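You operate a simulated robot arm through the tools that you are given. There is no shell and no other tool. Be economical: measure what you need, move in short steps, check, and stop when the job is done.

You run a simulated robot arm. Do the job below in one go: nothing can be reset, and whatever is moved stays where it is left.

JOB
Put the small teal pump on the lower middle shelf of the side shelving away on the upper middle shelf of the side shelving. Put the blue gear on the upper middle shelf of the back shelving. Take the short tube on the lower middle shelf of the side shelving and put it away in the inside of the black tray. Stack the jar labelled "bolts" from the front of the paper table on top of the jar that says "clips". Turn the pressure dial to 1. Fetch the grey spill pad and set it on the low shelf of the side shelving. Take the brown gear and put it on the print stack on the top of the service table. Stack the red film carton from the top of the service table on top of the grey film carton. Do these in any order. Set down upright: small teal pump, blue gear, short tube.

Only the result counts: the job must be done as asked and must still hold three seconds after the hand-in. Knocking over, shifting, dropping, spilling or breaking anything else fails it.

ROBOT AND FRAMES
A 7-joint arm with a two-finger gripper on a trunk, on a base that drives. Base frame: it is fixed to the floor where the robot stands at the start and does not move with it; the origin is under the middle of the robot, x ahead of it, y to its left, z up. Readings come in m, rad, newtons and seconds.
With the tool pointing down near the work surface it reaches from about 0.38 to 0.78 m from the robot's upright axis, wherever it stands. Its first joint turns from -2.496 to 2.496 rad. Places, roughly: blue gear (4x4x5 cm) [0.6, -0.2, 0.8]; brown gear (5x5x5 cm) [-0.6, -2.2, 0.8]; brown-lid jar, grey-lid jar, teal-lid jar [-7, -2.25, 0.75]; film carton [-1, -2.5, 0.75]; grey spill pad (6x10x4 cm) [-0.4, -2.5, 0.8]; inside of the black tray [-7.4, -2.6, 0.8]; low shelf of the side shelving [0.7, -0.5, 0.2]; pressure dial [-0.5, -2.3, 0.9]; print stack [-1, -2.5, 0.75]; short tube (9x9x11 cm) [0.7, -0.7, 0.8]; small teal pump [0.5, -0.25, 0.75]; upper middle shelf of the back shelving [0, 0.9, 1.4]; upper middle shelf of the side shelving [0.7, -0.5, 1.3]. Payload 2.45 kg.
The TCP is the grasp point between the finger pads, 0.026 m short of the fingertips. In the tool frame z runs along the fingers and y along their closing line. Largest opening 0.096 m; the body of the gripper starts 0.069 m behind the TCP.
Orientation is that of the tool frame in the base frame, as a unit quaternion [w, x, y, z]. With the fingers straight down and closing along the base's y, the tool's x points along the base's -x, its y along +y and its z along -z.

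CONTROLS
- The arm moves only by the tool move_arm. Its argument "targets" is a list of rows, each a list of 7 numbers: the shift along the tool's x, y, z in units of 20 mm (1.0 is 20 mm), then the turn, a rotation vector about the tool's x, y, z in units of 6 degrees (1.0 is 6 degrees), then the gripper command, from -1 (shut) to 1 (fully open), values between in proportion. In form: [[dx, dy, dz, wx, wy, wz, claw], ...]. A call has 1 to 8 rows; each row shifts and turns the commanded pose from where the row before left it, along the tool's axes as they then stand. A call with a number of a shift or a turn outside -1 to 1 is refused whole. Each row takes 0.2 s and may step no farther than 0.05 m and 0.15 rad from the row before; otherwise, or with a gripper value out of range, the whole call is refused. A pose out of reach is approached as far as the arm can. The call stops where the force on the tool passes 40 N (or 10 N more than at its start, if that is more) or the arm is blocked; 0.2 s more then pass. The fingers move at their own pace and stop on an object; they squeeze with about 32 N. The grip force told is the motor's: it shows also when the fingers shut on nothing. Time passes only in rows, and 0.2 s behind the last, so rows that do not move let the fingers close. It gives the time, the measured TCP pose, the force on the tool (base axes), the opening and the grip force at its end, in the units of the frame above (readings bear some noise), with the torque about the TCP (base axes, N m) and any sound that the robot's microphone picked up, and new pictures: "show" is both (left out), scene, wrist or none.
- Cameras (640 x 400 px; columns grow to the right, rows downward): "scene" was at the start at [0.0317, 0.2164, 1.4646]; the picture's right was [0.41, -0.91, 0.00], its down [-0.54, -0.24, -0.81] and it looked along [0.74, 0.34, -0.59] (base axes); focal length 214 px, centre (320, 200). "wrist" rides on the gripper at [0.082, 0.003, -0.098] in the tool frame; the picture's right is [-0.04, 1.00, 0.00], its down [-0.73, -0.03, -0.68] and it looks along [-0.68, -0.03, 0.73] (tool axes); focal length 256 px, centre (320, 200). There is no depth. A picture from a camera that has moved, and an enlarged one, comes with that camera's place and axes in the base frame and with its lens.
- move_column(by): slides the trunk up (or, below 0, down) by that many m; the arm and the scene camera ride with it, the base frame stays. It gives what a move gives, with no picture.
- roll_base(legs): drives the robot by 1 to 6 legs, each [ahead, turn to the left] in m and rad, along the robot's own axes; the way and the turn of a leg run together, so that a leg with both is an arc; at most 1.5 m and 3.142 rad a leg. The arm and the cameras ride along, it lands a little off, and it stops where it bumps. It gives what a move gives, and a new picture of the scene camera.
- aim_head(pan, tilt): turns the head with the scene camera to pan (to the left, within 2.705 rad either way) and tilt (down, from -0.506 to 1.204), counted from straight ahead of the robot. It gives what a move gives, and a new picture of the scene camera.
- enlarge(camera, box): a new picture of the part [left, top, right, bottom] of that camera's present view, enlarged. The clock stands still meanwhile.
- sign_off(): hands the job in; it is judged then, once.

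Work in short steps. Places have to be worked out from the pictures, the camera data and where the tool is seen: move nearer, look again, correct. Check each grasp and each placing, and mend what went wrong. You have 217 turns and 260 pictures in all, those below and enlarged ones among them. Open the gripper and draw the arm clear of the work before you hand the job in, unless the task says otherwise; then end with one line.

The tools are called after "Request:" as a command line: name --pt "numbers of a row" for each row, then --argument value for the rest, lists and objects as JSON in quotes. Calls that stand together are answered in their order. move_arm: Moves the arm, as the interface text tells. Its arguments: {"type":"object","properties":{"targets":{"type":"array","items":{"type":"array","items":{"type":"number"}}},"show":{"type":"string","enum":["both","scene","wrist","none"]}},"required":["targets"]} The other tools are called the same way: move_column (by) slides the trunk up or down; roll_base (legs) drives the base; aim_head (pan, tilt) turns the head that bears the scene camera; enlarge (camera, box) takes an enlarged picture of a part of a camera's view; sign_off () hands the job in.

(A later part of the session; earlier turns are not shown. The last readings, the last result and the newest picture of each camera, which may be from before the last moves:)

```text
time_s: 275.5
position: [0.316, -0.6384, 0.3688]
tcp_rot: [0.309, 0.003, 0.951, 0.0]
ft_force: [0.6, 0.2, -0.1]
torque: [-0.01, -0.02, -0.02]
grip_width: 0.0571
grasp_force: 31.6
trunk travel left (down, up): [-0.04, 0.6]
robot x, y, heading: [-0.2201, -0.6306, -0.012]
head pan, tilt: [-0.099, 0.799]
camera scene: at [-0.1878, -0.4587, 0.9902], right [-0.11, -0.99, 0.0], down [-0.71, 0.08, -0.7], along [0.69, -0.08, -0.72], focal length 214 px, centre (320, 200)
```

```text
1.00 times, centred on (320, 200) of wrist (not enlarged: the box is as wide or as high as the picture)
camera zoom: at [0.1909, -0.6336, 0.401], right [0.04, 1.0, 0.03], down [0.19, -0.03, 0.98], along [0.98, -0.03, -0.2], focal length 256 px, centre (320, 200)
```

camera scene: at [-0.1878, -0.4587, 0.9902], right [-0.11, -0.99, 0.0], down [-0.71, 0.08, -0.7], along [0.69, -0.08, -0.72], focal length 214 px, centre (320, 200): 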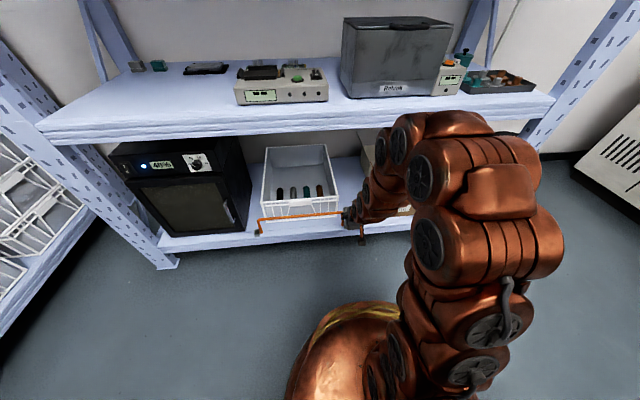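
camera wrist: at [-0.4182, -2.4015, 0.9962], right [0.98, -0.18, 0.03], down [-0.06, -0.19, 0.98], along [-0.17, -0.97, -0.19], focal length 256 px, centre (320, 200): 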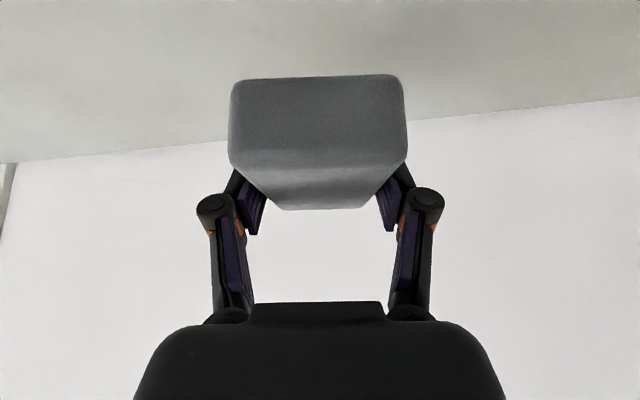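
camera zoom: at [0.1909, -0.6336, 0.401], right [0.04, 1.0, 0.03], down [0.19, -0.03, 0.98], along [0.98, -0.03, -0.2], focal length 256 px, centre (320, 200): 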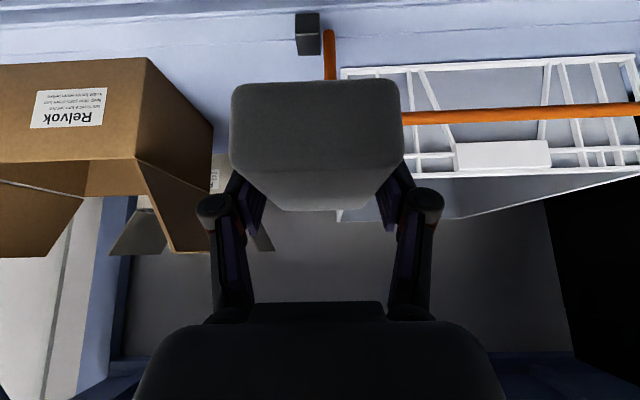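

Gap between rail end (y≈-0.64) and cardboard box (y≈-0.81). Lowering 4 cm and moving the pad in to about (0.515, -0.725).

Request:
move_column --by -0.04

Request:
move_arm --pt "0 -1 0 0 0 0 -1" --pt "0 -1 0 0 0 0 -1" --pt "0 -1 0 0 0 0 -1" --pt "0 -1 0 0 0 0 -1" --pt "0 -0.35 0 0 0 0 -1" --show "none"

Request:
move_arm --pt "-0.809 0 0.588 0 0 0 -1" --pt "-0.809 0 0.588 0 0 0 -1" --pt "-0.809 0 0.588 0 0 0 -1" --pt "-0.809 0 0.588 0 0 0 -1" --pt "-0.809 0 0.588 0 0 0 -1" --show "wrist"

```text
time_s: 276.4
position: [0.3161, -0.639, 0.3288]
tcp_rot: [0.309, 0.004, 0.951, 0.0]
ft_force: [-1.0, -0.4, -0.2]
torque: [-0.02, 0.01, 0.01]
grip_width: 0.0568
grasp_force: 32.1
trunk travel left (down, up): [0.0, 0.64]
robot x, y, heading: [-0.2268, -0.6336, -0.013]
head pan, tilt: [-0.099, 0.799]
```

```text
time_s: 277.6
position: [0.3157, -0.727, 0.3276]
tcp_rot: [0.309, 0.003, 0.951, 0.0]
ft_force: [-0.5, 0.5, -1.1]
torque: [-0.03, 0.01, 0.0]
grip_width: 0.057
grasp_force: 32.4
trunk travel left (down, up): [0.0, 0.64]
robot x, y, heading: [-0.2198, -0.6304, -0.011]
head pan, tilt: [-0.099, 0.799]
```

```text
time_s: 278.8
position: [0.4157, -0.7265, 0.3293]
tcp_rot: [0.309, 0.004, 0.951, -0.001]
ft_force: [0.3, 0.0, -0.5]
torque: [0.02, -0.01, 0.02]
grip_width: 0.0569
grasp_force: 32.0
trunk travel left (down, up): [0.0, 0.64]
robot x, y, heading: [-0.2214, -0.6301, -0.015]
head pan, tilt: [-0.099, 0.799]
camera wrist: at [0.2912, -0.7213, 0.3612], right [0.04, 1.0, 0.03], down [0.19, -0.03, 0.98], along [0.98, -0.03, -0.2], focal length 256 px, centre (320, 200)
```

wrist: 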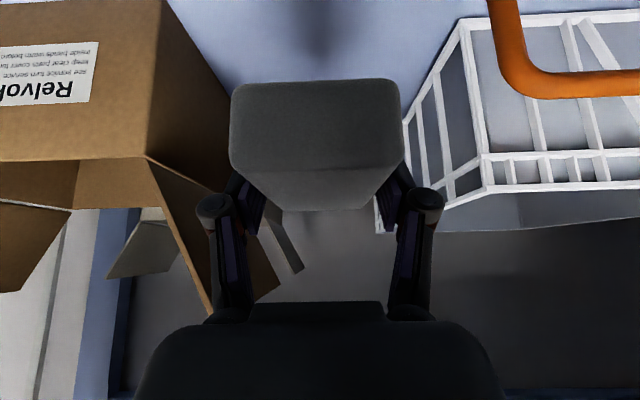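

The cardboard's flap leans out to y≈-0.775, so I'll shift to y≈-0.70 and then go 10 cm further in.

Request:
move_arm --pt "0 0.7 0 0 0 0 -1" --pt "0 0.65 0 0 0 0 -1" --pt "-0.809 0 0.588 0 0 0 -1" --pt "-0.809 0 0.588 0 0 0 -1" --pt "-0.809 0 0.588 0 0 0 -1" --pt "-0.809 0 0.588 0 0 0 -1" --pt "-0.809 0 0.588 0 0 0 -1" --show "both"

```text
time_s: 280.4
position: [0.5156, -0.7014, 0.3272]
tcp_rot: [0.308, 0.004, 0.951, -0.001]
ft_force: [0.4, -0.2, -0.6]
torque: [0.01, 0.01, 0.03]
grip_width: 0.0569
grasp_force: 32.4
trunk travel left (down, up): [0.0, 0.64]
robot x, y, heading: [-0.2195, -0.6275, -0.013]
head pan, tilt: [-0.099, 0.799]
camera scene: at [-0.1877, -0.4587, 0.9503], right [-0.11, -0.99, 0.0], down [-0.71, 0.08, -0.7], along [0.69, -0.08, -0.72], focal length 214 px, centre (320, 200)
camera wrist: at [0.3905, -0.6958, 0.3594], right [0.04, 1.0, 0.02], down [0.2, -0.03, 0.98], along [0.98, -0.03, -0.2], focal length 256 px, centre (320, 200)
```

scene: 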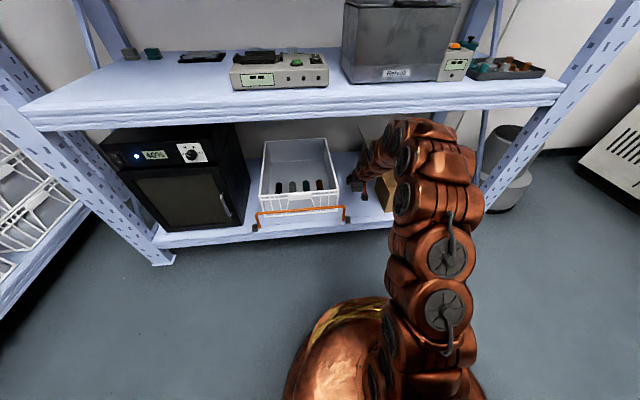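
wrist: 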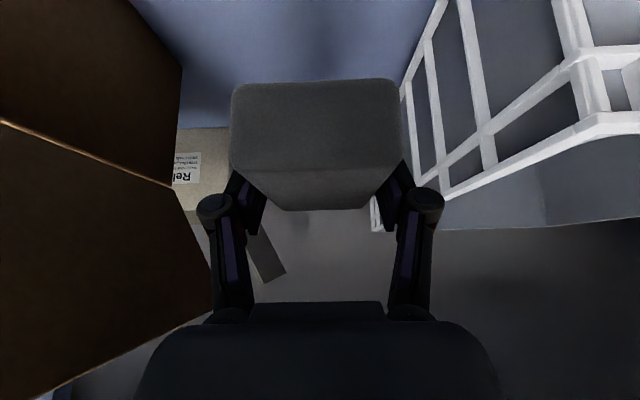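

No contact so far. Lowering 8 cm then feeling for the shelf.

Request:
move_arm --pt "0.588 0 0.809 0 0 0 -1" --pt "0.588 0 0.809 0 0 0 -1" --pt "0.588 0 0.809 0 0 0 -1" --pt "0.294 0 0.405 0 0 0 -1" --show "wrist"

```text
time_s: 281.4
position: [0.5157, -0.6995, 0.2572]
tcp_rot: [0.31, 0.004, 0.951, -0.001]
ft_force: [-0.7, -0.7, -1.2]
torque: [-0.02, 0.01, 0.0]
grip_width: 0.0569
grasp_force: 31.9
trunk travel left (down, up): [0.0, 0.64]
robot x, y, heading: [-0.2219, -0.6322, -0.013]
head pan, tilt: [-0.099, 0.799]
camera wrist: at [0.3914, -0.6942, 0.2898], right [0.04, 1.0, 0.03], down [0.19, -0.03, 0.98], along [0.98, -0.03, -0.19], focal length 256 px, centre (320, 200)
```

wrist: 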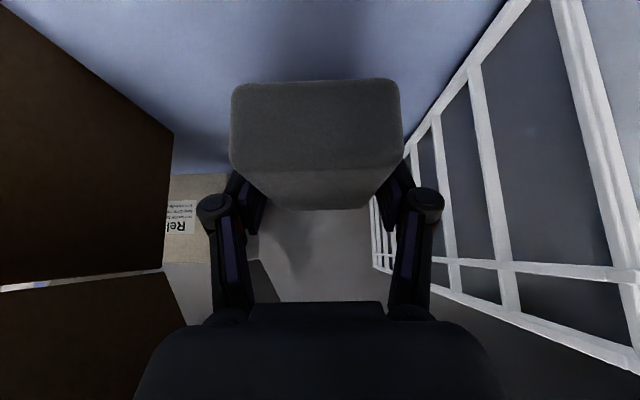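

Request:
move_arm --pt "0.118 0 0.162 0 0 0 -1" --pt "0.118 0 0.162 0 0 0 -1" --pt "0.06 0 0.08 0 0 0 -1" --show "none"

Request:
move_arm --pt "0.06 0 0.08 0 0 0 -1" --pt "0.06 0 0.08 0 0 0 -1" --pt "0.06 0 0.08 0 0 0 -1" --show "none"

```text
time_s: 282.2
position: [0.5146, -0.7003, 0.2491]
tcp_rot: [0.309, 0.004, 0.951, 0.0]
ft_force: [-0.4, -0.5, 0.1]
torque: [0.0, -0.01, 0.02]
grip_width: 0.0568
grasp_force: 32.3
trunk travel left (down, up): [0.0, 0.64]
robot x, y, heading: [-0.2213, -0.6353, -0.012]
head pan, tilt: [-0.099, 0.799]
```

```text
time_s: 283.0
position: [0.5159, -0.7008, 0.2425]
tcp_rot: [0.308, 0.003, 0.951, 0.0]
ft_force: [-0.6, -0.2, -0.1]
torque: [-0.02, 0.01, -0.01]
grip_width: 0.0571
grasp_force: 31.7
trunk travel left (down, up): [0.0, 0.64]
robot x, y, heading: [-0.223, -0.6305, -0.014]
head pan, tilt: [-0.099, 0.799]
```

Continuing in 2 mm steps.

Request:
move_arm --pt "0.06 0 0.08 0 0 0 -1" --pt "0.06 0 0.08 0 0 0 -1" --pt "0.06 0 0.08 0 0 0 -1" --show "none"

Request:
move_arm --pt "0.06 0 0.08 0 0 0 -1" --pt "0.06 0 0.08 0 0 0 -1" --show "wrist"

```text
time_s: 283.8
position: [0.5159, -0.6999, 0.2368]
tcp_rot: [0.309, 0.004, 0.951, -0.001]
ft_force: [-0.2, 0.7, -1.4]
torque: [-0.02, 0.03, -0.01]
grip_width: 0.0569
grasp_force: 31.5
trunk travel left (down, up): [0.0, 0.64]
robot x, y, heading: [-0.2203, -0.6291, -0.011]
head pan, tilt: [-0.099, 0.799]
```

```text
time_s: 284.4
position: [0.5151, -0.701, 0.231]
tcp_rot: [0.309, 0.004, 0.951, -0.001]
ft_force: [-0.1, 0.4, 0.1]
torque: [0.03, 0.03, 0.0]
grip_width: 0.0568
grasp_force: 32.2
trunk travel left (down, up): [0.0, 0.64]
robot x, y, heading: [-0.2223, -0.629, -0.02]
head pan, tilt: [-0.099, 0.799]
camera wrist: at [0.3905, -0.6947, 0.2645], right [0.04, 1.0, 0.03], down [0.19, -0.03, 0.98], along [0.98, -0.03, -0.2], focal length 256 px, centre (320, 200)
```

wrist: 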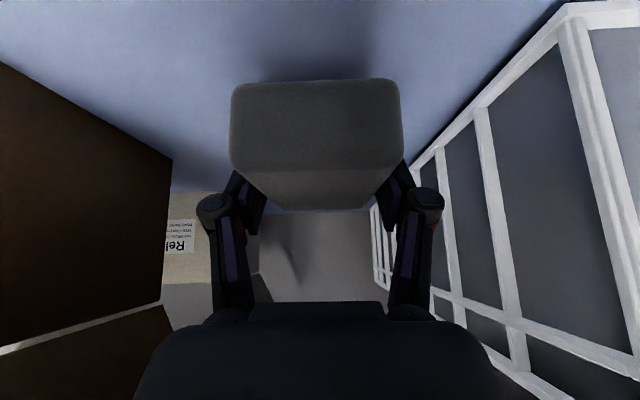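

Request:
move_arm --pt "0.118 0 0.162 0 0 0 -1" --pt "0.118 0 0.162 0 0 0 -1" --pt "0.06 0 0.08 0 0 0 -1" --pt "0.06 0 0.08 0 0 0 -1" --show "none"

Request:
move_arm --pt "0.06 0 0.08 0 0 0 -1" --pt "0.06 0 0.08 0 0 0 -1" --pt "0.06 0 0.08 0 0 0 -1" --show "wrist"

```text
time_s: 285.4
position: [0.5153, -0.7012, 0.2203]
tcp_rot: [0.309, 0.004, 0.951, -0.001]
ft_force: [-0.2, 0.1, -0.3]
torque: [0.0, 0.01, -0.03]
grip_width: 0.057
grasp_force: 32.1
trunk travel left (down, up): [0.0, 0.64]
robot x, y, heading: [-0.2242, -0.6289, -0.016]
head pan, tilt: [-0.099, 0.799]
```

```text
time_s: 286.2
position: [0.516, -0.7019, 0.214]
tcp_rot: [0.309, 0.004, 0.951, 0.0]
ft_force: [0.0, -0.2, -0.3]
torque: [0.0, 0.03, 0.02]
grip_width: 0.0569
grasp_force: 32.0
trunk travel left (down, up): [0.0, 0.64]
robot x, y, heading: [-0.2224, -0.6324, -0.018]
head pan, tilt: [-0.099, 0.799]
camera wrist: at [0.3906, -0.6953, 0.2469], right [0.04, 1.0, 0.02], down [0.19, -0.03, 0.98], along [0.98, -0.03, -0.19], focal length 256 px, centre (320, 200)
```

wrist: 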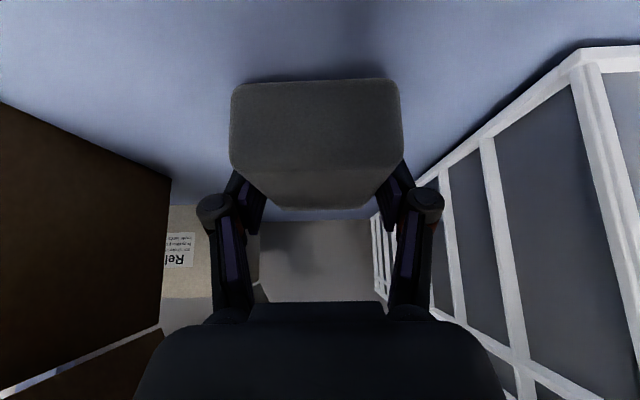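

Shadow is tight now; a few more steps.

Request:
move_arm --pt "0.06 0 0.08 0 0 0 -1" --pt "0.06 0 0.08 0 0 0 -1" --pt "0.06 0 0.08 0 0 0 -1" --show "none"

Request:
move_arm --pt "0.06 0 0.08 0 0 0 -1" --pt "0.06 0 0.08 0 0 0 -1" --show "none"

```text
time_s: 287.0
position: [0.5166, -0.7009, 0.2077]
tcp_rot: [0.31, 0.004, 0.951, 0.0]
ft_force: [-0.2, -0.8, -0.6]
torque: [0.01, 0.02, 0.02]
grip_width: 0.0569
grasp_force: 31.8
trunk travel left (down, up): [0.0, 0.64]
robot x, y, heading: [-0.2233, -0.6315, -0.015]
head pan, tilt: [-0.099, 0.799]
```

```text
time_s: 287.6
position: [0.516, -0.7016, 0.2054]
tcp_rot: [0.311, 0.004, 0.95, -0.001]
ft_force: [-5.1, 0.8, 14.6]
torque: [-0.01, 0.09, 0.0]
grip_width: 0.0567
grasp_force: 31.7
trunk travel left (down, up): [0.0, 0.64]
robot x, y, heading: [-0.2223, -0.6311, -0.014]
head pan, tilt: [-0.099, 0.799]
```

Contact (15 N). Back off 1 mm, release and withdraw up and out.

Request:
move_arm --pt "-0.03 0 -0.04 0 0 0 -1" --pt "0 0 0 0 0 0 0.3" --pt "0 0 0 0 0 0 0.42" --pt "0 0 0 0 0 0 0.42" --pt "0 0 -1 0 0 0 0.42" --pt "0 0 -1 0 0 0 0.42" --pt "0 0 -1 0 0 0 0.42" --pt "0 0 -1 0 0 0 0.42" --show "wrist"

Request:
move_arm --pt "0 0 -1 0 0 0 0.42" --pt "0.809 0 -0.588 0 0 0 0.42" --pt "0.809 0 -0.588 0 0 0 0.42" --pt "0.809 0 -0.588 0 0 0 0.42" --pt "0.809 0 -0.588 0 0 0 0.42" --pt "0.809 0 -0.588 0 0 0 0.42" --pt "0.809 0 -0.588 0 0 0 0.42" --show "wrist"

```text
time_s: 289.4
position: [0.467, -0.6989, 0.2715]
tcp_rot: [0.309, 0.005, 0.951, -0.001]
ft_force: [0.3, 0.6, 0.6]
torque: [-0.02, -0.02, -0.01]
grip_width: 0.0681
grasp_force: 0.0
trunk travel left (down, up): [0.0, 0.64]
robot x, y, heading: [-0.2214, -0.6266, -0.008]
head pan, tilt: [-0.099, 0.799]
camera wrist: at [0.3435, -0.6938, 0.303], right [0.04, 1.0, 0.02], down [0.19, -0.03, 0.98], along [0.98, -0.03, -0.2], focal length 256 px, centre (320, 200)
```

wrist: 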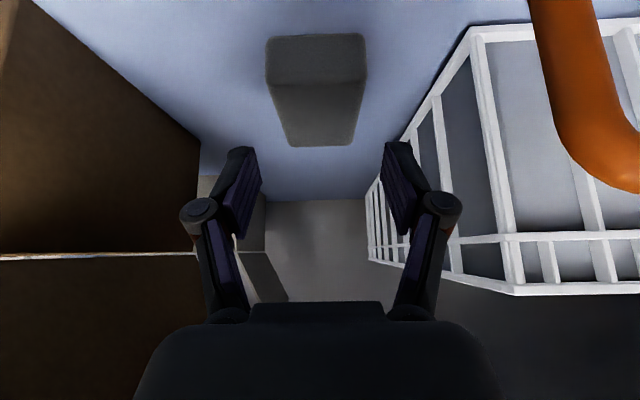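

```text
time_s: 291.0
position: [0.3349, -0.6993, 0.2854]
tcp_rot: [0.308, 0.004, 0.952, -0.001]
ft_force: [-0.3, -0.4, -0.5]
torque: [0.01, -0.01, -0.01]
grip_width: 0.0681
grasp_force: 0.0
trunk travel left (down, up): [0.0, 0.64]
robot x, y, heading: [-0.2237, -0.6316, -0.018]
head pan, tilt: [-0.099, 0.799]
camera wrist: at [0.2106, -0.693, 0.3193], right [0.04, 1.0, 0.03], down [0.2, -0.03, 0.98], along [0.98, -0.03, -0.2], focal length 256 px, centre (320, 200)
```

wrist: 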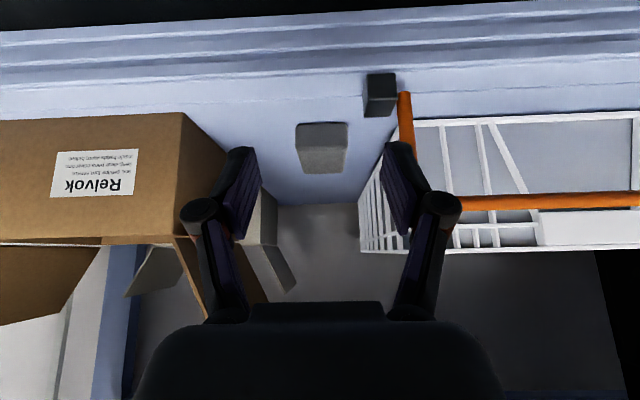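

Pad placed in the gap. Next the short tube on the lower middle shelf; raising the trunk and looking.

Request:
roll_base --legs '[[-0.12, 0.015]]'

Request:
move_column --by 0.4

Request:
move_column --by 0.24

Request:
aim_head --pan -0.1 --tilt 0.6

Request:
enlarge --camera "wrist" --box '[0, 0, 640, 400]'

```text
time_s: 292.2
position: [0.2158, -0.69, 0.2872]
tcp_rot: [0.309, -0.003, 0.951, 0.001]
ft_force: [0.0, -0.2, -0.7]
torque: [0.03, -0.03, -0.01]
grip_width: 0.0682
grasp_force: 0.1
trunk travel left (down, up): [0.0, 0.64]
robot x, y, heading: [-0.3426, -0.6288, -0.004]
head pan, tilt: [-0.099, 0.799]
camera scene: at [-0.3111, -0.4575, 0.9503], right [-0.1, -1.0, 0.0], down [-0.71, 0.07, -0.7], along [0.69, -0.07, -0.72], focal length 214 px, centre (320, 200)
```

scene: 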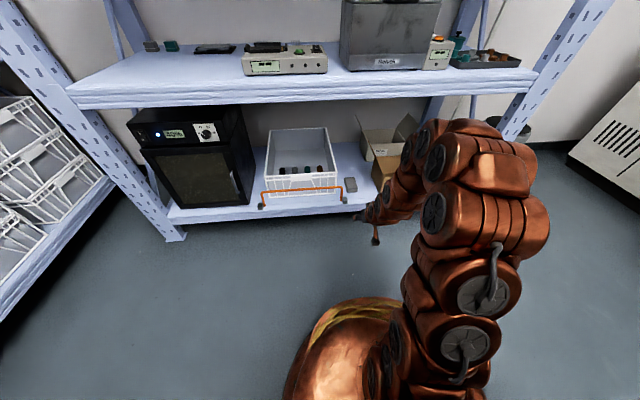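

```text
time_s: 296.0
position: [0.2179, -0.6896, 0.6858]
tcp_rot: [0.308, -0.004, 0.951, 0.002]
ft_force: [-0.8, -0.1, -1.0]
torque: [0.02, 0.0, 0.01]
grip_width: 0.0682
grasp_force: 0.0
trunk travel left (down, up): [-0.4, 0.24]
robot x, y, heading: [-0.3443, -0.6243, 0.0]
head pan, tilt: [-0.099, 0.799]
```

```text
time_s: 298.5
position: [0.2158, -0.6899, 0.9262]
tcp_rot: [0.309, -0.003, 0.951, 0.002]
ft_force: [-0.6, -0.3, 0.4]
torque: [-0.01, 0.01, -0.01]
grip_width: 0.0682
grasp_force: 0.0
trunk travel left (down, up): [-0.64, 0.0]
robot x, y, heading: [-0.3459, -0.6325, -0.002]
head pan, tilt: [-0.099, 0.799]
```

```text
time_s: 299.3
position: [0.2156, -0.6904, 0.9255]
tcp_rot: [0.309, -0.004, 0.951, 0.001]
ft_force: [-0.1, -1.1, 0.1]
torque: [-0.02, 0.0, 0.01]
grip_width: 0.0684
grasp_force: 0.1
trunk travel left (down, up): [-0.64, 0.0]
robot x, y, heading: [-0.3443, -0.632, 0.003]
head pan, tilt: [-0.099, 0.6]
camera scene: at [-0.3034, -0.4582, 1.6071], right [-0.1, -1.0, 0.0], down [-0.56, 0.06, -0.82], along [0.82, -0.08, -0.57], focal length 214 px, centre (320, 200)
```

scene: 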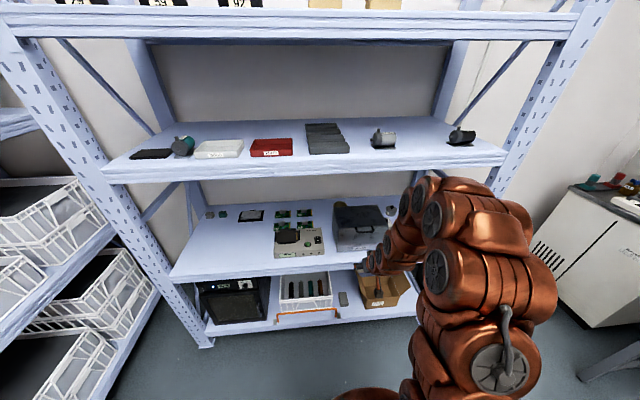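

```text
1.00 times, centred on (320, 200) of wrist (not enlarged: the box is as wide or as high as the picture)
camera zoom: at [0.0914, -0.6858, 0.9594], right [0.02, 1.0, 0.03], down [0.2, -0.03, 0.98], along [0.98, -0.02, -0.2], focal length 256 px, centre (320, 200)
```

zoom: 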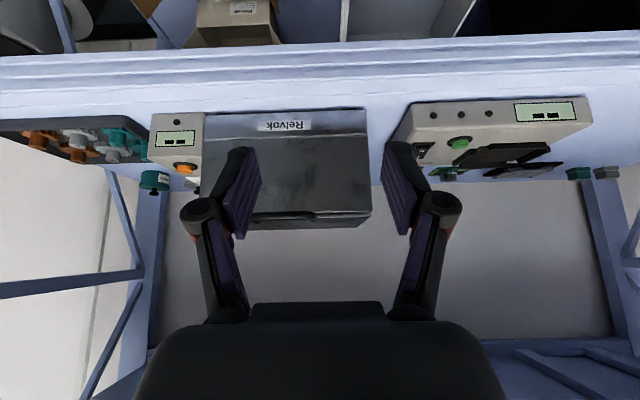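

Request:
enlarge --camera "scene" --box '[260, 190, 420, 290]'

```text
4.00 times, centred on (340, 240) of scene
camera zoom: at [-0.3034, -0.4582, 1.6071], right [-0.1, -1.0, 0.0], down [-0.56, 0.06, -0.82], along [0.82, -0.08, -0.57], focal length 858 px, centre (240, 40)
```

zoom: 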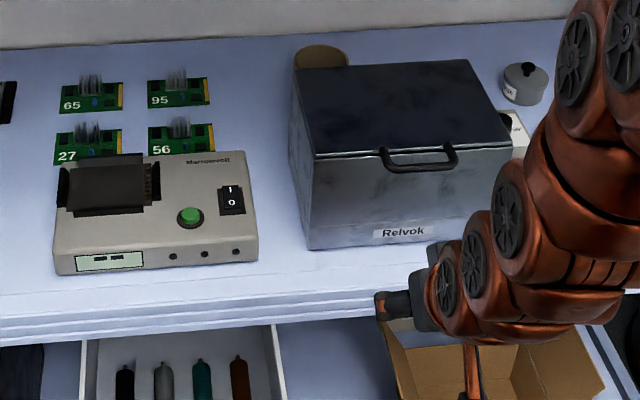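

The tube (Ø≈8.5 cm) stands just behind the grey toolbox, centre ≈(0.72, -0.68), top ≈0.85; box top 0.90. I'll approach with a vertical tool yawed 90° (closing along x) through the lane left of the box. Straightening and turning the tool first.

Request:
move_arm --pt "0 0 0 0 1 0 1" --pt "0 0 0 0 1 0 1" --pt "0 0 0 0 1 0 1" --pt "0 0 0 0 1 0 1" --pt "0 0 0 0 1 0 1" --pt "0 0 0 0 1 0 1" --pt "0 0 0 0 0 1 1" --pt "0 0 0 0 0 1 1" --show "none"

Request:
move_arm --pt "0 0 0 0 0 1 1" --pt "0 0 0 0 0 1 1" --pt "0 0 0 0 0 1 1" --pt "0 0 0 0 0 1 1" --pt "0 0 0 0 0 1 1" --pt "0 0 0 0 0 1 1" --pt "0 0 0 0 0 1 1" --pt "0 0 0 0 0 1 1" --show "none"

Request:
move_arm --pt "0.9 0 0 0 0 1 1" --pt "0.9 0 0 0 0 1 1" --pt "0.9 0 0 0 0 1 1" --pt "0.9 0 0 0 0 1 1" --pt "0.9 0 0 0 0 1 1" --show "wrist"

```text
time_s: 301.1
position: [0.2162, -0.6887, 0.927]
tcp_rot: [0.0, 0.101, 0.995, 0.001]
ft_force: [0.5, -0.4, 0.2]
torque: [0.03, -0.02, 0.0]
grip_width: 0.0958
grasp_force: 0.1
trunk travel left (down, up): [-0.64, 0.0]
robot x, y, heading: [-0.341, -0.6303, 0.001]
head pan, tilt: [-0.099, 0.6]
```

```text
time_s: 302.9
position: [0.2165, -0.6899, 0.9275]
tcp_rot: [0.0, 0.497, 0.868, 0.001]
ft_force: [0.3, 0.4, -0.3]
torque: [-0.02, -0.03, 0.01]
grip_width: 0.0959
grasp_force: 0.1
trunk travel left (down, up): [-0.64, 0.0]
robot x, y, heading: [-0.3388, -0.6293, -0.001]
head pan, tilt: [-0.099, 0.6]
```

```text
time_s: 304.1
position: [0.1882, -0.6054, 0.9286]
tcp_rot: [0.0, 0.705, 0.709, 0.0]
ft_force: [-0.3, -0.2, -1.1]
torque: [-0.01, 0.02, 0.01]
grip_width: 0.0961
grasp_force: 0.1
trunk travel left (down, up): [-0.64, 0.0]
robot x, y, heading: [-0.344, -0.6276, 0.004]
head pan, tilt: [-0.099, 0.6]
camera wrist: at [0.19, -0.5223, 1.028], right [1.0, -0.03, 0.0], down [-0.03, -0.73, 0.68], along [-0.02, -0.68, -0.74], focal length 256 px, centre (320, 200)
```

wrist: 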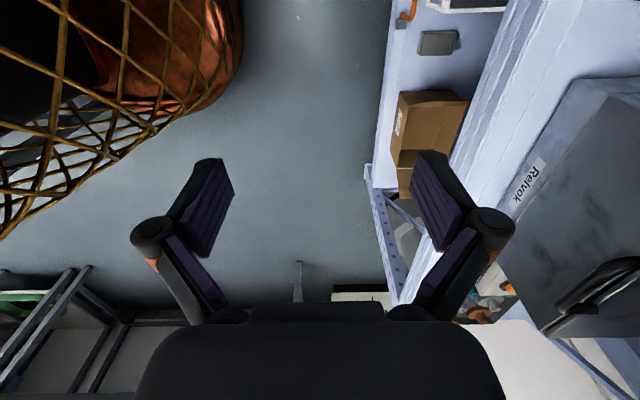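

Moving into the lane: y≈-0.56, z≈0.87, arm extended to x≈0.36.

Request:
move_arm --pt "0.28 0.95 0.37 0 0 0 1" --pt "0.28 0.95 0.37 0 0 0 1" --pt "0.28 0.95 0.37 0 0 0 1" --pt "0.28 0.95 0.37 0 0 0 1" --pt "0.28 0.95 0.37 0 0 0 1" --pt "0.28 0.95 0.37 0 0 0 1" --pt "0.28 0.95 0.37 0 0 0 1" --pt "0.28 0.95 0.37 0 0 0 1" --show "scene"

```text
time_s: 305.9
position: [0.34, -0.5591, 0.8681]
tcp_rot: [-0.002, 0.705, 0.709, 0.0]
ft_force: [-0.3, 0.2, 0.0]
torque: [-0.01, 0.02, 0.01]
grip_width: 0.0962
grasp_force: 0.1
trunk travel left (down, up): [-0.64, 0.0]
robot x, y, heading: [-0.3423, -0.6303, 0.006]
head pan, tilt: [-0.099, 0.6]
camera scene: at [-0.3035, -0.4581, 1.6072], right [-0.1, -1.0, 0.0], down [-0.56, 0.06, -0.83], along [0.82, -0.08, -0.56], focal length 214 px, centre (320, 200)
```

scene: 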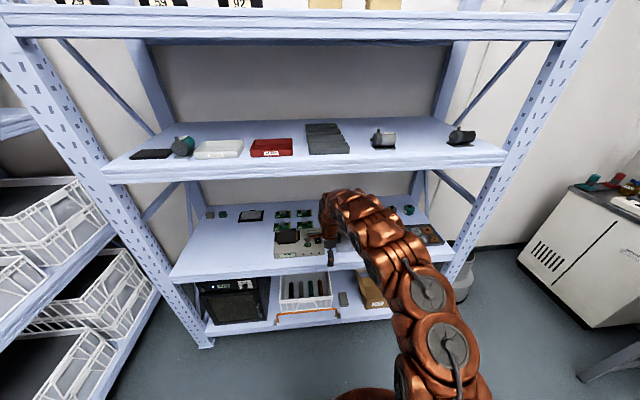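

The elbow arch would foul the upper shelf lip with the trunk this high. I'll back off a little, raise the arm relative to the trunk and lower the trunk by 0.3 in turn.

Request:
roll_base --legs '[[-0.05, 0]]'

Request:
move_arm --pt "0 0 -1 0 0 0 1" --pt "0 0 -1 0 0 0 1" --pt "0 0 -1 0 0 0 1" --pt "0 0 -1 0 0 0 1" --pt "0 0 -1 0 0 0 1" --pt "0 0 -1 0 0 0 1" --pt "0 0 -1 0 0 0 1" --pt "0 0 -1 0 0 0 1" --show "none"

Request:
move_column --by -0.16

Request:
move_arm --pt "0 0 -1 0 0 0 1" --pt "0 0 -1 0 0 0 1" --pt "0 0 -1 0 0 0 1" --pt "0 0 -1 0 0 0 1" --pt "0 0 -1 0 0 0 1" --pt "0 0 -1 0 0 0 1" --pt "0 0 -1 0 0 0 1" --show "none"

```text
time_s: 306.8
position: [0.2906, -0.5591, 0.8676]
tcp_rot: [-0.001, 0.705, 0.71, 0.0]
ft_force: [0.7, -0.9, -0.9]
torque: [0.04, 0.03, -0.03]
grip_width: 0.0959
grasp_force: 0.1
trunk travel left (down, up): [-0.64, 0.0]
robot x, y, heading: [-0.3897, -0.6285, -0.0]
head pan, tilt: [-0.099, 0.6]
camera scene: at [-0.3523, -0.4581, 1.6071], right [-0.1, -1.0, 0.0], down [-0.56, 0.06, -0.82], along [0.82, -0.08, -0.57], focal length 214 px, centre (320, 200)
```

scene: 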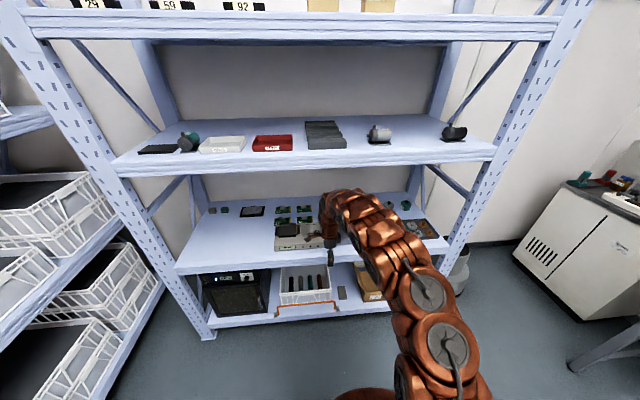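

```text
time_s: 308.6
position: [0.291, -0.5591, 1.0284]
tcp_rot: [0.0, 0.705, 0.709, 0.001]
ft_force: [0.0, 0.5, -0.5]
torque: [-0.02, 0.02, 0.0]
grip_width: 0.0962
grasp_force: 0.0
trunk travel left (down, up): [-0.64, 0.0]
robot x, y, heading: [-0.3956, -0.6289, -0.003]
head pan, tilt: [-0.099, 0.6]
```

```text
time_s: 310.4
position: [0.2909, -0.5591, 0.869]
tcp_rot: [-0.001, 0.705, 0.71, 0.0]
ft_force: [-0.3, -0.5, -0.3]
torque: [0.0, 0.0, -0.04]
grip_width: 0.0961
grasp_force: 0.1
trunk travel left (down, up): [-0.48, 0.16]
robot x, y, heading: [-0.3925, -0.6316, -0.003]
head pan, tilt: [-0.099, 0.6]
```

```text
time_s: 312.0
position: [0.2912, -0.5592, 1.0087]
tcp_rot: [0.0, 0.704, 0.71, 0.001]
ft_force: [0.3, -0.2, 0.4]
torque: [0.0, -0.02, 0.0]
grip_width: 0.0961
grasp_force: 0.0
trunk travel left (down, up): [-0.48, 0.16]
robot x, y, heading: [-0.3929, -0.6317, 0.001]
head pan, tilt: [-0.099, 0.6]
```

Request:
move_column --by -0.135

Request:
aim_head --pan -0.3 --tilt 0.3

```text
time_s: 313.6
position: [0.2914, -0.5582, 0.8726]
tcp_rot: [-0.001, 0.705, 0.709, 0.001]
ft_force: [0.5, 0.3, -0.2]
torque: [-0.01, -0.03, -0.01]
grip_width: 0.0962
grasp_force: 0.1
trunk travel left (down, up): [-0.345, 0.295]
robot x, y, heading: [-0.3963, -0.6297, -0.003]
head pan, tilt: [-0.099, 0.6]
```

```text
time_s: 314.4
position: [0.2909, -0.5596, 0.8725]
tcp_rot: [-0.001, 0.705, 0.71, 0.0]
ft_force: [0.1, -0.7, -0.4]
torque: [0.02, -0.03, 0.0]
grip_width: 0.096
grasp_force: 0.0
trunk travel left (down, up): [-0.345, 0.295]
robot x, y, heading: [-0.3965, -0.6309, 0.002]
head pan, tilt: [-0.3, 0.3]
camera scene: at [-0.3513, -0.477, 1.3396], right [-0.29, -0.96, 0.0], down [-0.28, 0.09, -0.96], along [0.91, -0.28, -0.3], focal length 214 px, centre (320, 200)
```

scene: 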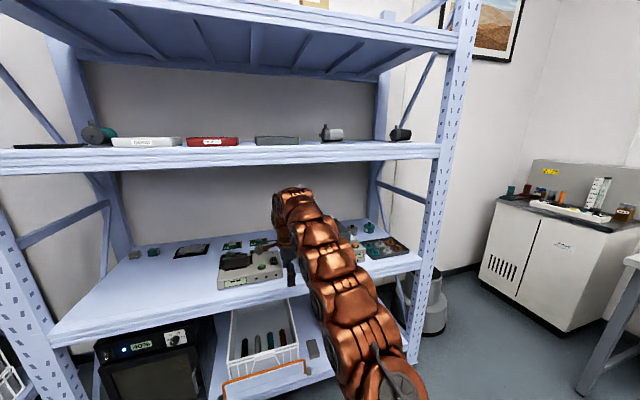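

The forearm now slopes below the wrist with clearance both above and below. Rolling into the lane in two steps.

Request:
roll_base --legs '[[0.2, 0]]'

Request:
enlarge --camera "wrist" --box '[0, 0, 640, 400]'

```text
time_s: 316.1
position: [0.4931, -0.5561, 0.8731]
tcp_rot: [0.0, 0.703, 0.711, 0.0]
ft_force: [-0.2, 0.1, -0.3]
torque: [0.01, 0.0, 0.04]
grip_width: 0.096
grasp_force: 0.1
trunk travel left (down, up): [-0.345, 0.295]
robot x, y, heading: [-0.1917, -0.63, 0.01]
head pan, tilt: [-0.3, 0.3]
camera scene: at [-0.1489, -0.4763, 1.3396], right [-0.29, -0.96, 0.0], down [-0.28, 0.09, -0.96], along [0.91, -0.28, -0.3], focal length 214 px, centre (320, 200)
```

scene: 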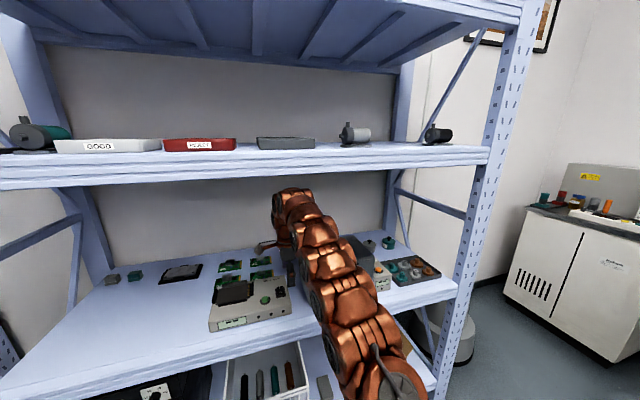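

```text
1.00 times, centred on (320, 200) of wrist (not enlarged: the box is as wide or as high as the picture)
camera zoom: at [0.4949, -0.4728, 0.9724], right [1.0, -0.03, 0.0], down [-0.02, -0.73, 0.68], along [-0.02, -0.68, -0.74], focal length 256 px, centre (320, 200)
```

zoom: 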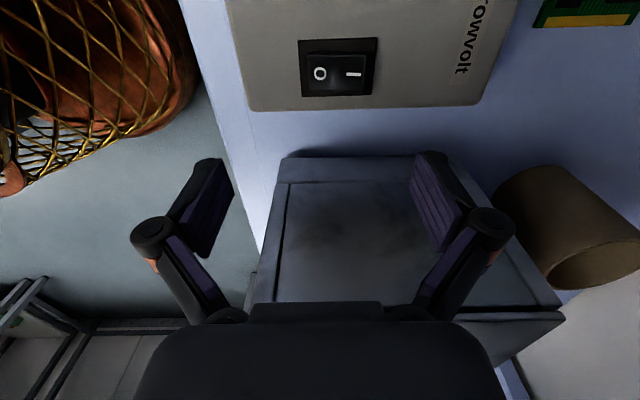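

The tube is hollow and centred near (0.73, -0.66). Rolling the remaining 0.2.

Request:
roll_base --legs '[[0.195, -0.005]]'

Request:
enlarge --camera "wrist" --box '[0, 0, 640, 400]'

```text
time_s: 317.6
position: [0.6891, -0.5529, 0.873]
tcp_rot: [-0.001, 0.702, 0.712, 0.0]
ft_force: [0.2, -0.5, -0.3]
torque: [-0.01, 0.02, 0.01]
grip_width: 0.0959
grasp_force: 0.0
trunk travel left (down, up): [-0.345, 0.295]
robot x, y, heading: [0.0062, -0.6282, 0.008]
head pan, tilt: [-0.3, 0.3]
camera scene: at [0.046, -0.475, 1.3396], right [-0.29, -0.96, 0.0], down [-0.28, 0.09, -0.96], along [0.91, -0.28, -0.3], focal length 214 px, centre (320, 200)
```

scene: 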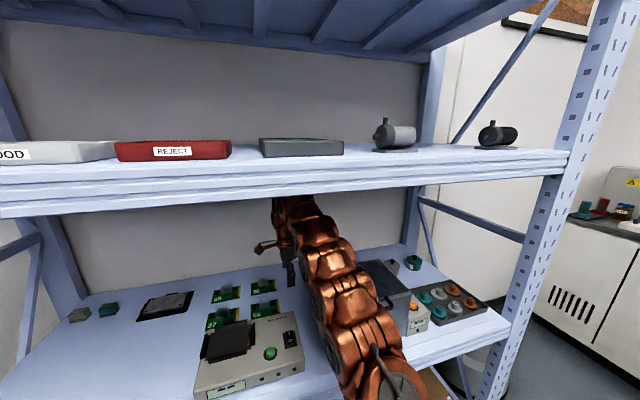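

```text
1.00 times, centred on (320, 200) of wrist (not enlarged: the box is as wide or as high as the picture)
camera zoom: at [0.6899, -0.4696, 0.9725], right [1.0, -0.03, 0.0], down [-0.02, -0.73, 0.68], along [-0.02, -0.68, -0.74], focal length 256 px, centre (320, 200)
```

zoom: 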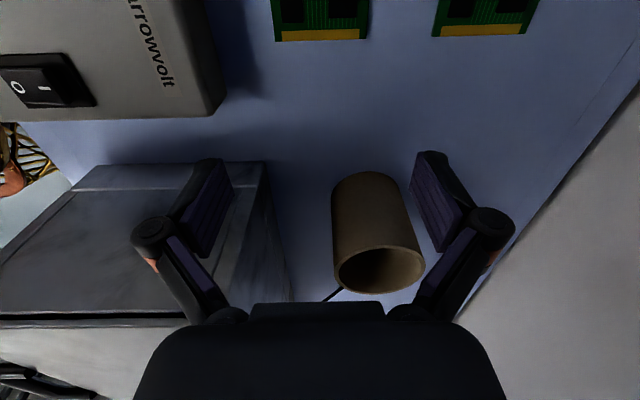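

Tube centre ≈(0.739, -0.689), Ø≈8.6 cm. Rising slightly, aligning x, and shifting in -y above it.

Request:
move_arm --pt "0 0.83 -0.45 0 0 0 1" --pt "0 0.83 -0.45 0 0 0 1" --pt "0 0.83 -0.4 0 0 0 1" --pt "-1 0 0 0 0 0 1" --pt "-1 0 0 0 0 0 1" --pt "-1 0 0 0 0 0 1" --pt "-1 0 0 0 0 0 1" --pt "-1 0 0 0 0 0 1" --show "wrist"

```text
time_s: 319.4
position: [0.7076, -0.6527, 0.883]
tcp_rot: [-0.001, 0.702, 0.712, 0.0]
ft_force: [-0.6, 0.0, 0.1]
torque: [-0.04, -0.02, 0.0]
grip_width: 0.0959
grasp_force: 0.1
out of reach, approached as far as the arm can: row 2, 3
trunk travel left (down, up): [-0.345, 0.295]
robot x, y, heading: [0.0053, -0.6247, 0.007]
head pan, tilt: [-0.3, 0.3]
camera wrist: at [0.7082, -0.5688, 0.9828], right [1.0, -0.02, 0.0], down [-0.02, -0.73, 0.68], along [-0.02, -0.68, -0.74], focal length 256 px, centre (320, 200)
```

wrist: 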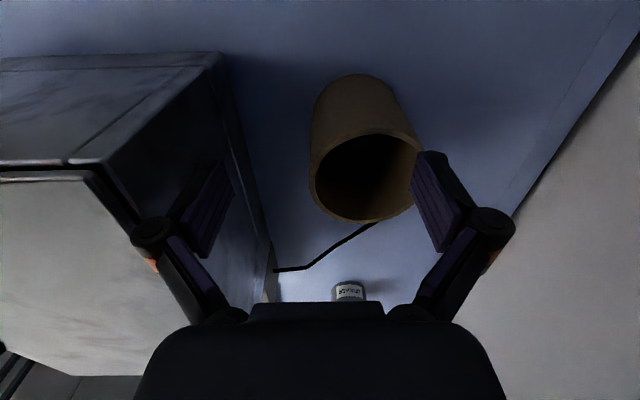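

Tube refined: centre (0.737, -0.683), Ø≈8 cm, rim 0.842. At the reach limit; raising trunk 3 cm and finishing alignment.

Request:
move_column --by 0.03

Request:
move_arm --pt "-0.5 0.5 0.35 0 0 0 1" --pt "-0.5 0.5 0.35 0 0 0 1" --pt "-0.5 0.5 0.35 0 0 0 1" --show "wrist"

```text
time_s: 320.2
position: [0.7084, -0.652, 0.9104]
tcp_rot: [-0.002, 0.702, 0.712, -0.001]
ft_force: [-1.1, -0.8, 0.0]
torque: [-0.03, -0.01, 0.02]
grip_width: 0.096
grasp_force: 0.1
trunk travel left (down, up): [-0.375, 0.265]
robot x, y, heading: [0.006, -0.628, 0.004]
head pan, tilt: [-0.3, 0.3]
```

```text
time_s: 321.0
position: [0.7269, -0.676, 0.8868]
tcp_rot: [0.0, 0.702, 0.712, 0.001]
ft_force: [0.1, 0.3, -0.1]
torque: [-0.03, -0.02, 0.03]
grip_width: 0.0962
grasp_force: 0.1
out of reach, approached as far as the arm can: row 2, 3
trunk travel left (down, up): [-0.375, 0.265]
robot x, y, heading: [0.0049, -0.6269, 0.005]
head pan, tilt: [-0.3, 0.3]
camera wrist: at [0.7273, -0.5925, 0.9865], right [1.0, -0.03, 0.0], down [-0.02, -0.74, 0.68], along [-0.02, -0.68, -0.74], focal length 256 px, centre (320, 200)
```

wrist: 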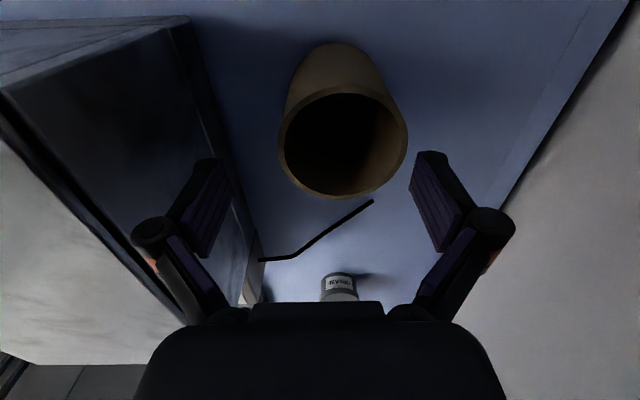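

Need 12 mm more in x; then lower over the tube.

Request:
move_arm --pt "0 0.3 0.25 0 0 0 1" --pt "-0.02 0.3 0.25 0 0 0 1" --show "wrist"

```text
time_s: 321.6
position: [0.7348, -0.6756, 0.8719]
tcp_rot: [-0.001, 0.702, 0.712, 0.0]
ft_force: [0.2, -0.3, 0.0]
torque: [0.0, -0.01, 0.01]
grip_width: 0.0958
grasp_force: 0.1
out of reach, approached as far as the arm can: row 2
trunk travel left (down, up): [-0.375, 0.265]
robot x, y, heading: [0.0059, -0.6269, 0.004]
head pan, tilt: [-0.3, 0.3]
camera wrist: at [0.7351, -0.5926, 0.9714], right [1.0, -0.03, 0.0], down [-0.02, -0.74, 0.68], along [-0.02, -0.68, -0.74], focal length 256 px, centre (320, 200)
```

wrist: 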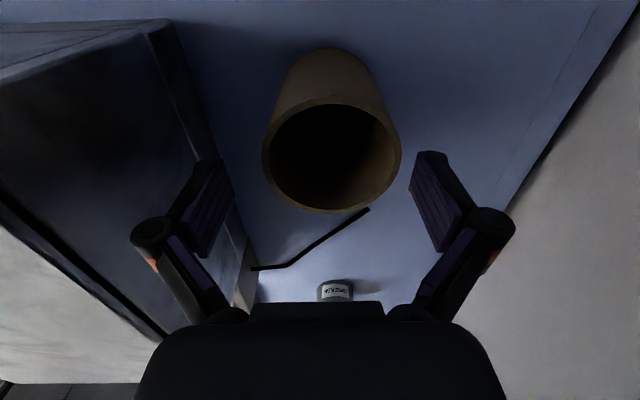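

Raising the trunk 2 cm more to gain the last 7 mm in x.

Request:
move_column --by 0.025

Request:
move_arm --pt "0 0.2 0.45 0 0 0 1" --pt "0 0.2 0.45 0 0 0 1" --show "wrist"

```text
time_s: 322.3
position: [0.7334, -0.6756, 0.8969]
tcp_rot: [-0.001, 0.702, 0.712, 0.0]
ft_force: [-1.0, -0.6, -0.4]
torque: [-0.01, -0.01, 0.0]
grip_width: 0.0959
grasp_force: 0.0
trunk travel left (down, up): [-0.4, 0.24]
robot x, y, heading: [0.007, -0.6263, 0.006]
head pan, tilt: [-0.3, 0.3]
```

```text
time_s: 322.9
position: [0.7429, -0.6752, 0.8795]
tcp_rot: [0.0, 0.702, 0.713, 0.001]
ft_force: [-0.1, 0.5, 1.1]
torque: [0.01, -0.01, 0.0]
grip_width: 0.096
grasp_force: 0.1
trunk travel left (down, up): [-0.4, 0.24]
robot x, y, heading: [0.0103, -0.6268, 0.008]
head pan, tilt: [-0.3, 0.3]
camera wrist: at [0.743, -0.5922, 0.9791], right [1.0, -0.03, 0.0], down [-0.02, -0.73, 0.68], along [-0.02, -0.68, -0.73], focal length 256 px, centre (320, 200)
```

wrist: 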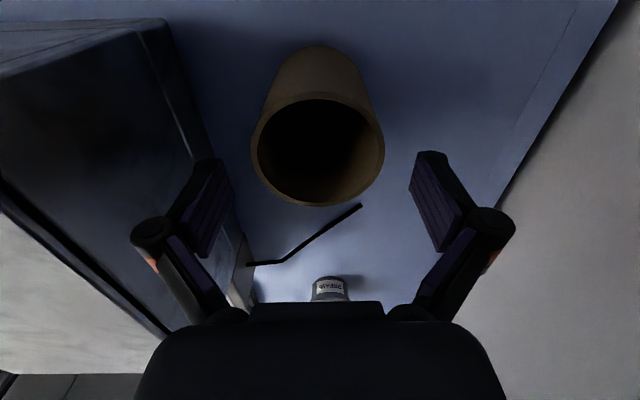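

Centred. Lowering 8 cm around the tube.

Request:
move_arm --pt "-0.15 0 0.5 0 0 0 1" --pt "0 0 0.5 0 0 0 1" --pt "0 0 0.5 0 0 0 1" --pt "0 0 0.5 0 0 0 1" --pt "0 0 0.5 0 0 0 1" --pt "0 0 0.5 0 0 0 1" --pt "0 0 0.5 0 0 0 1" --show "wrist"

```text
time_s: 324.5
position: [0.7421, -0.678, 0.8102]
tcp_rot: [0.0, 0.702, 0.712, 0.002]
ft_force: [-0.8, 0.0, 1.1]
torque: [-0.01, -0.02, -0.01]
grip_width: 0.0958
grasp_force: 0.1
trunk travel left (down, up): [-0.4, 0.24]
robot x, y, heading: [0.0061, -0.6289, 0.004]
head pan, tilt: [-0.3, 0.3]
camera wrist: at [0.743, -0.5946, 0.9095], right [1.0, -0.03, 0.0], down [-0.02, -0.73, 0.68], along [-0.02, -0.68, -0.73], focal length 256 px, centre (320, 200)
```

wrist: 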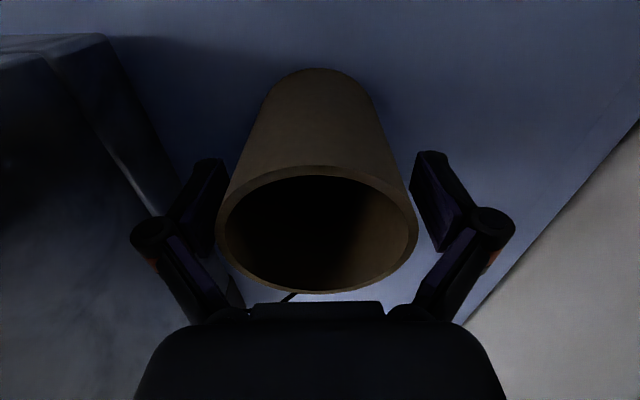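

The fingers straddle the tube. Closing, then lifting 2 cm to test.

Request:
move_arm --pt "0 0 0 0 0 0 -1" --pt "0 0 0 0 0 0 -1" --pt "0 0 0 0 0 0 -1" --pt "0 0 0 0 0 0 -1" --show "none"

Request:
move_arm --pt "0 0 -1 0 0 0 -1" --pt "0 0 -1 0 0 0 -1" --show "wrist"

```text
time_s: 325.5
position: [0.7416, -0.6775, 0.8095]
tcp_rot: [0.0, 0.703, 0.711, 0.002]
ft_force: [1.5, 0.0, 5.7]
torque: [-0.06, -0.02, -0.05]
grip_width: 0.0857
grasp_force: 32.2
trunk travel left (down, up): [-0.4, 0.24]
robot x, y, heading: [0.0061, -0.6281, 0.008]
head pan, tilt: [-0.3, 0.3]
```

```text
time_s: 326.1
position: [0.74, -0.6781, 0.8483]
tcp_rot: [-0.001, 0.702, 0.712, -0.001]
ft_force: [0.1, 0.7, -0.6]
torque: [0.05, -0.02, -0.04]
grip_width: 0.0856
grasp_force: 32.3
trunk travel left (down, up): [-0.4, 0.24]
robot x, y, heading: [0.0042, -0.6305, 0.007]
head pan, tilt: [-0.3, 0.3]
camera wrist: at [0.7418, -0.5941, 0.9488], right [1.0, -0.03, 0.0], down [-0.02, -0.74, 0.68], along [-0.02, -0.68, -0.74], focal length 256 px, centre (320, 200)
```

wrist: 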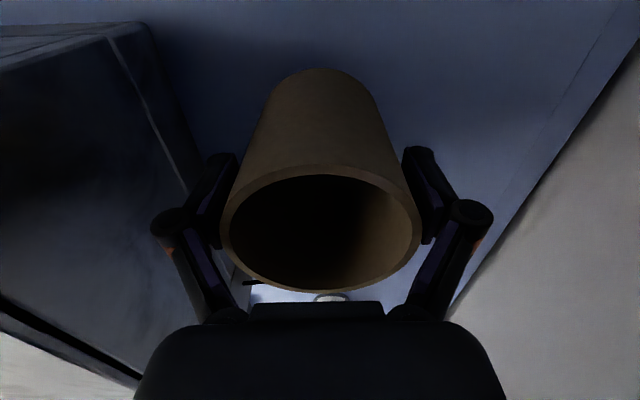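

Tube held (0.0856). Raising 5 cm with the trunk and shifting into the lane.

Request:
move_column --by 0.05

Request:
move_arm --pt "0.9 0 0 0 0 0 -1" --pt "0.9 0 0 0 0 0 -1" --pt "0.9 0 0 0 0 0 -1" --pt "0.9 0 0 0 0 0 -1" --pt "0.9 0 0 0 0 0 -1" --pt "0.9 0 0 0 0 0 -1" --pt "0.9 0 0 0 0 0 -1" --show "wrist"

```text
time_s: 327.0
position: [0.7413, -0.678, 0.8999]
tcp_rot: [0.0, 0.703, 0.712, 0.001]
ft_force: [-0.3, -0.4, -0.9]
torque: [-0.02, 0.0, -0.01]
grip_width: 0.0855
grasp_force: 31.9
trunk travel left (down, up): [-0.45, 0.19]
robot x, y, heading: [0.0066, -0.6262, 0.005]
head pan, tilt: [-0.3, 0.3]
```

```text
time_s: 328.6
position: [0.7394, -0.5515, 0.8999]
tcp_rot: [-0.001, 0.702, 0.712, 0.001]
ft_force: [1.2, 0.0, -0.9]
torque: [-0.01, -0.02, 0.02]
grip_width: 0.0858
grasp_force: 31.8
trunk travel left (down, up): [-0.45, 0.19]
robot x, y, heading: [0.0042, -0.6242, 0.011]
head pan, tilt: [-0.3, 0.3]
camera wrist: at [0.74, -0.4681, 0.9999], right [1.0, -0.03, 0.0], down [-0.02, -0.74, 0.68], along [-0.02, -0.68, -0.74], focal length 256 px, centre (320, 200)
```

wrist: 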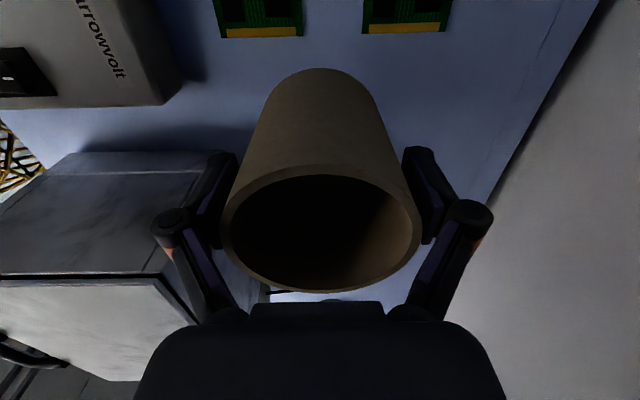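

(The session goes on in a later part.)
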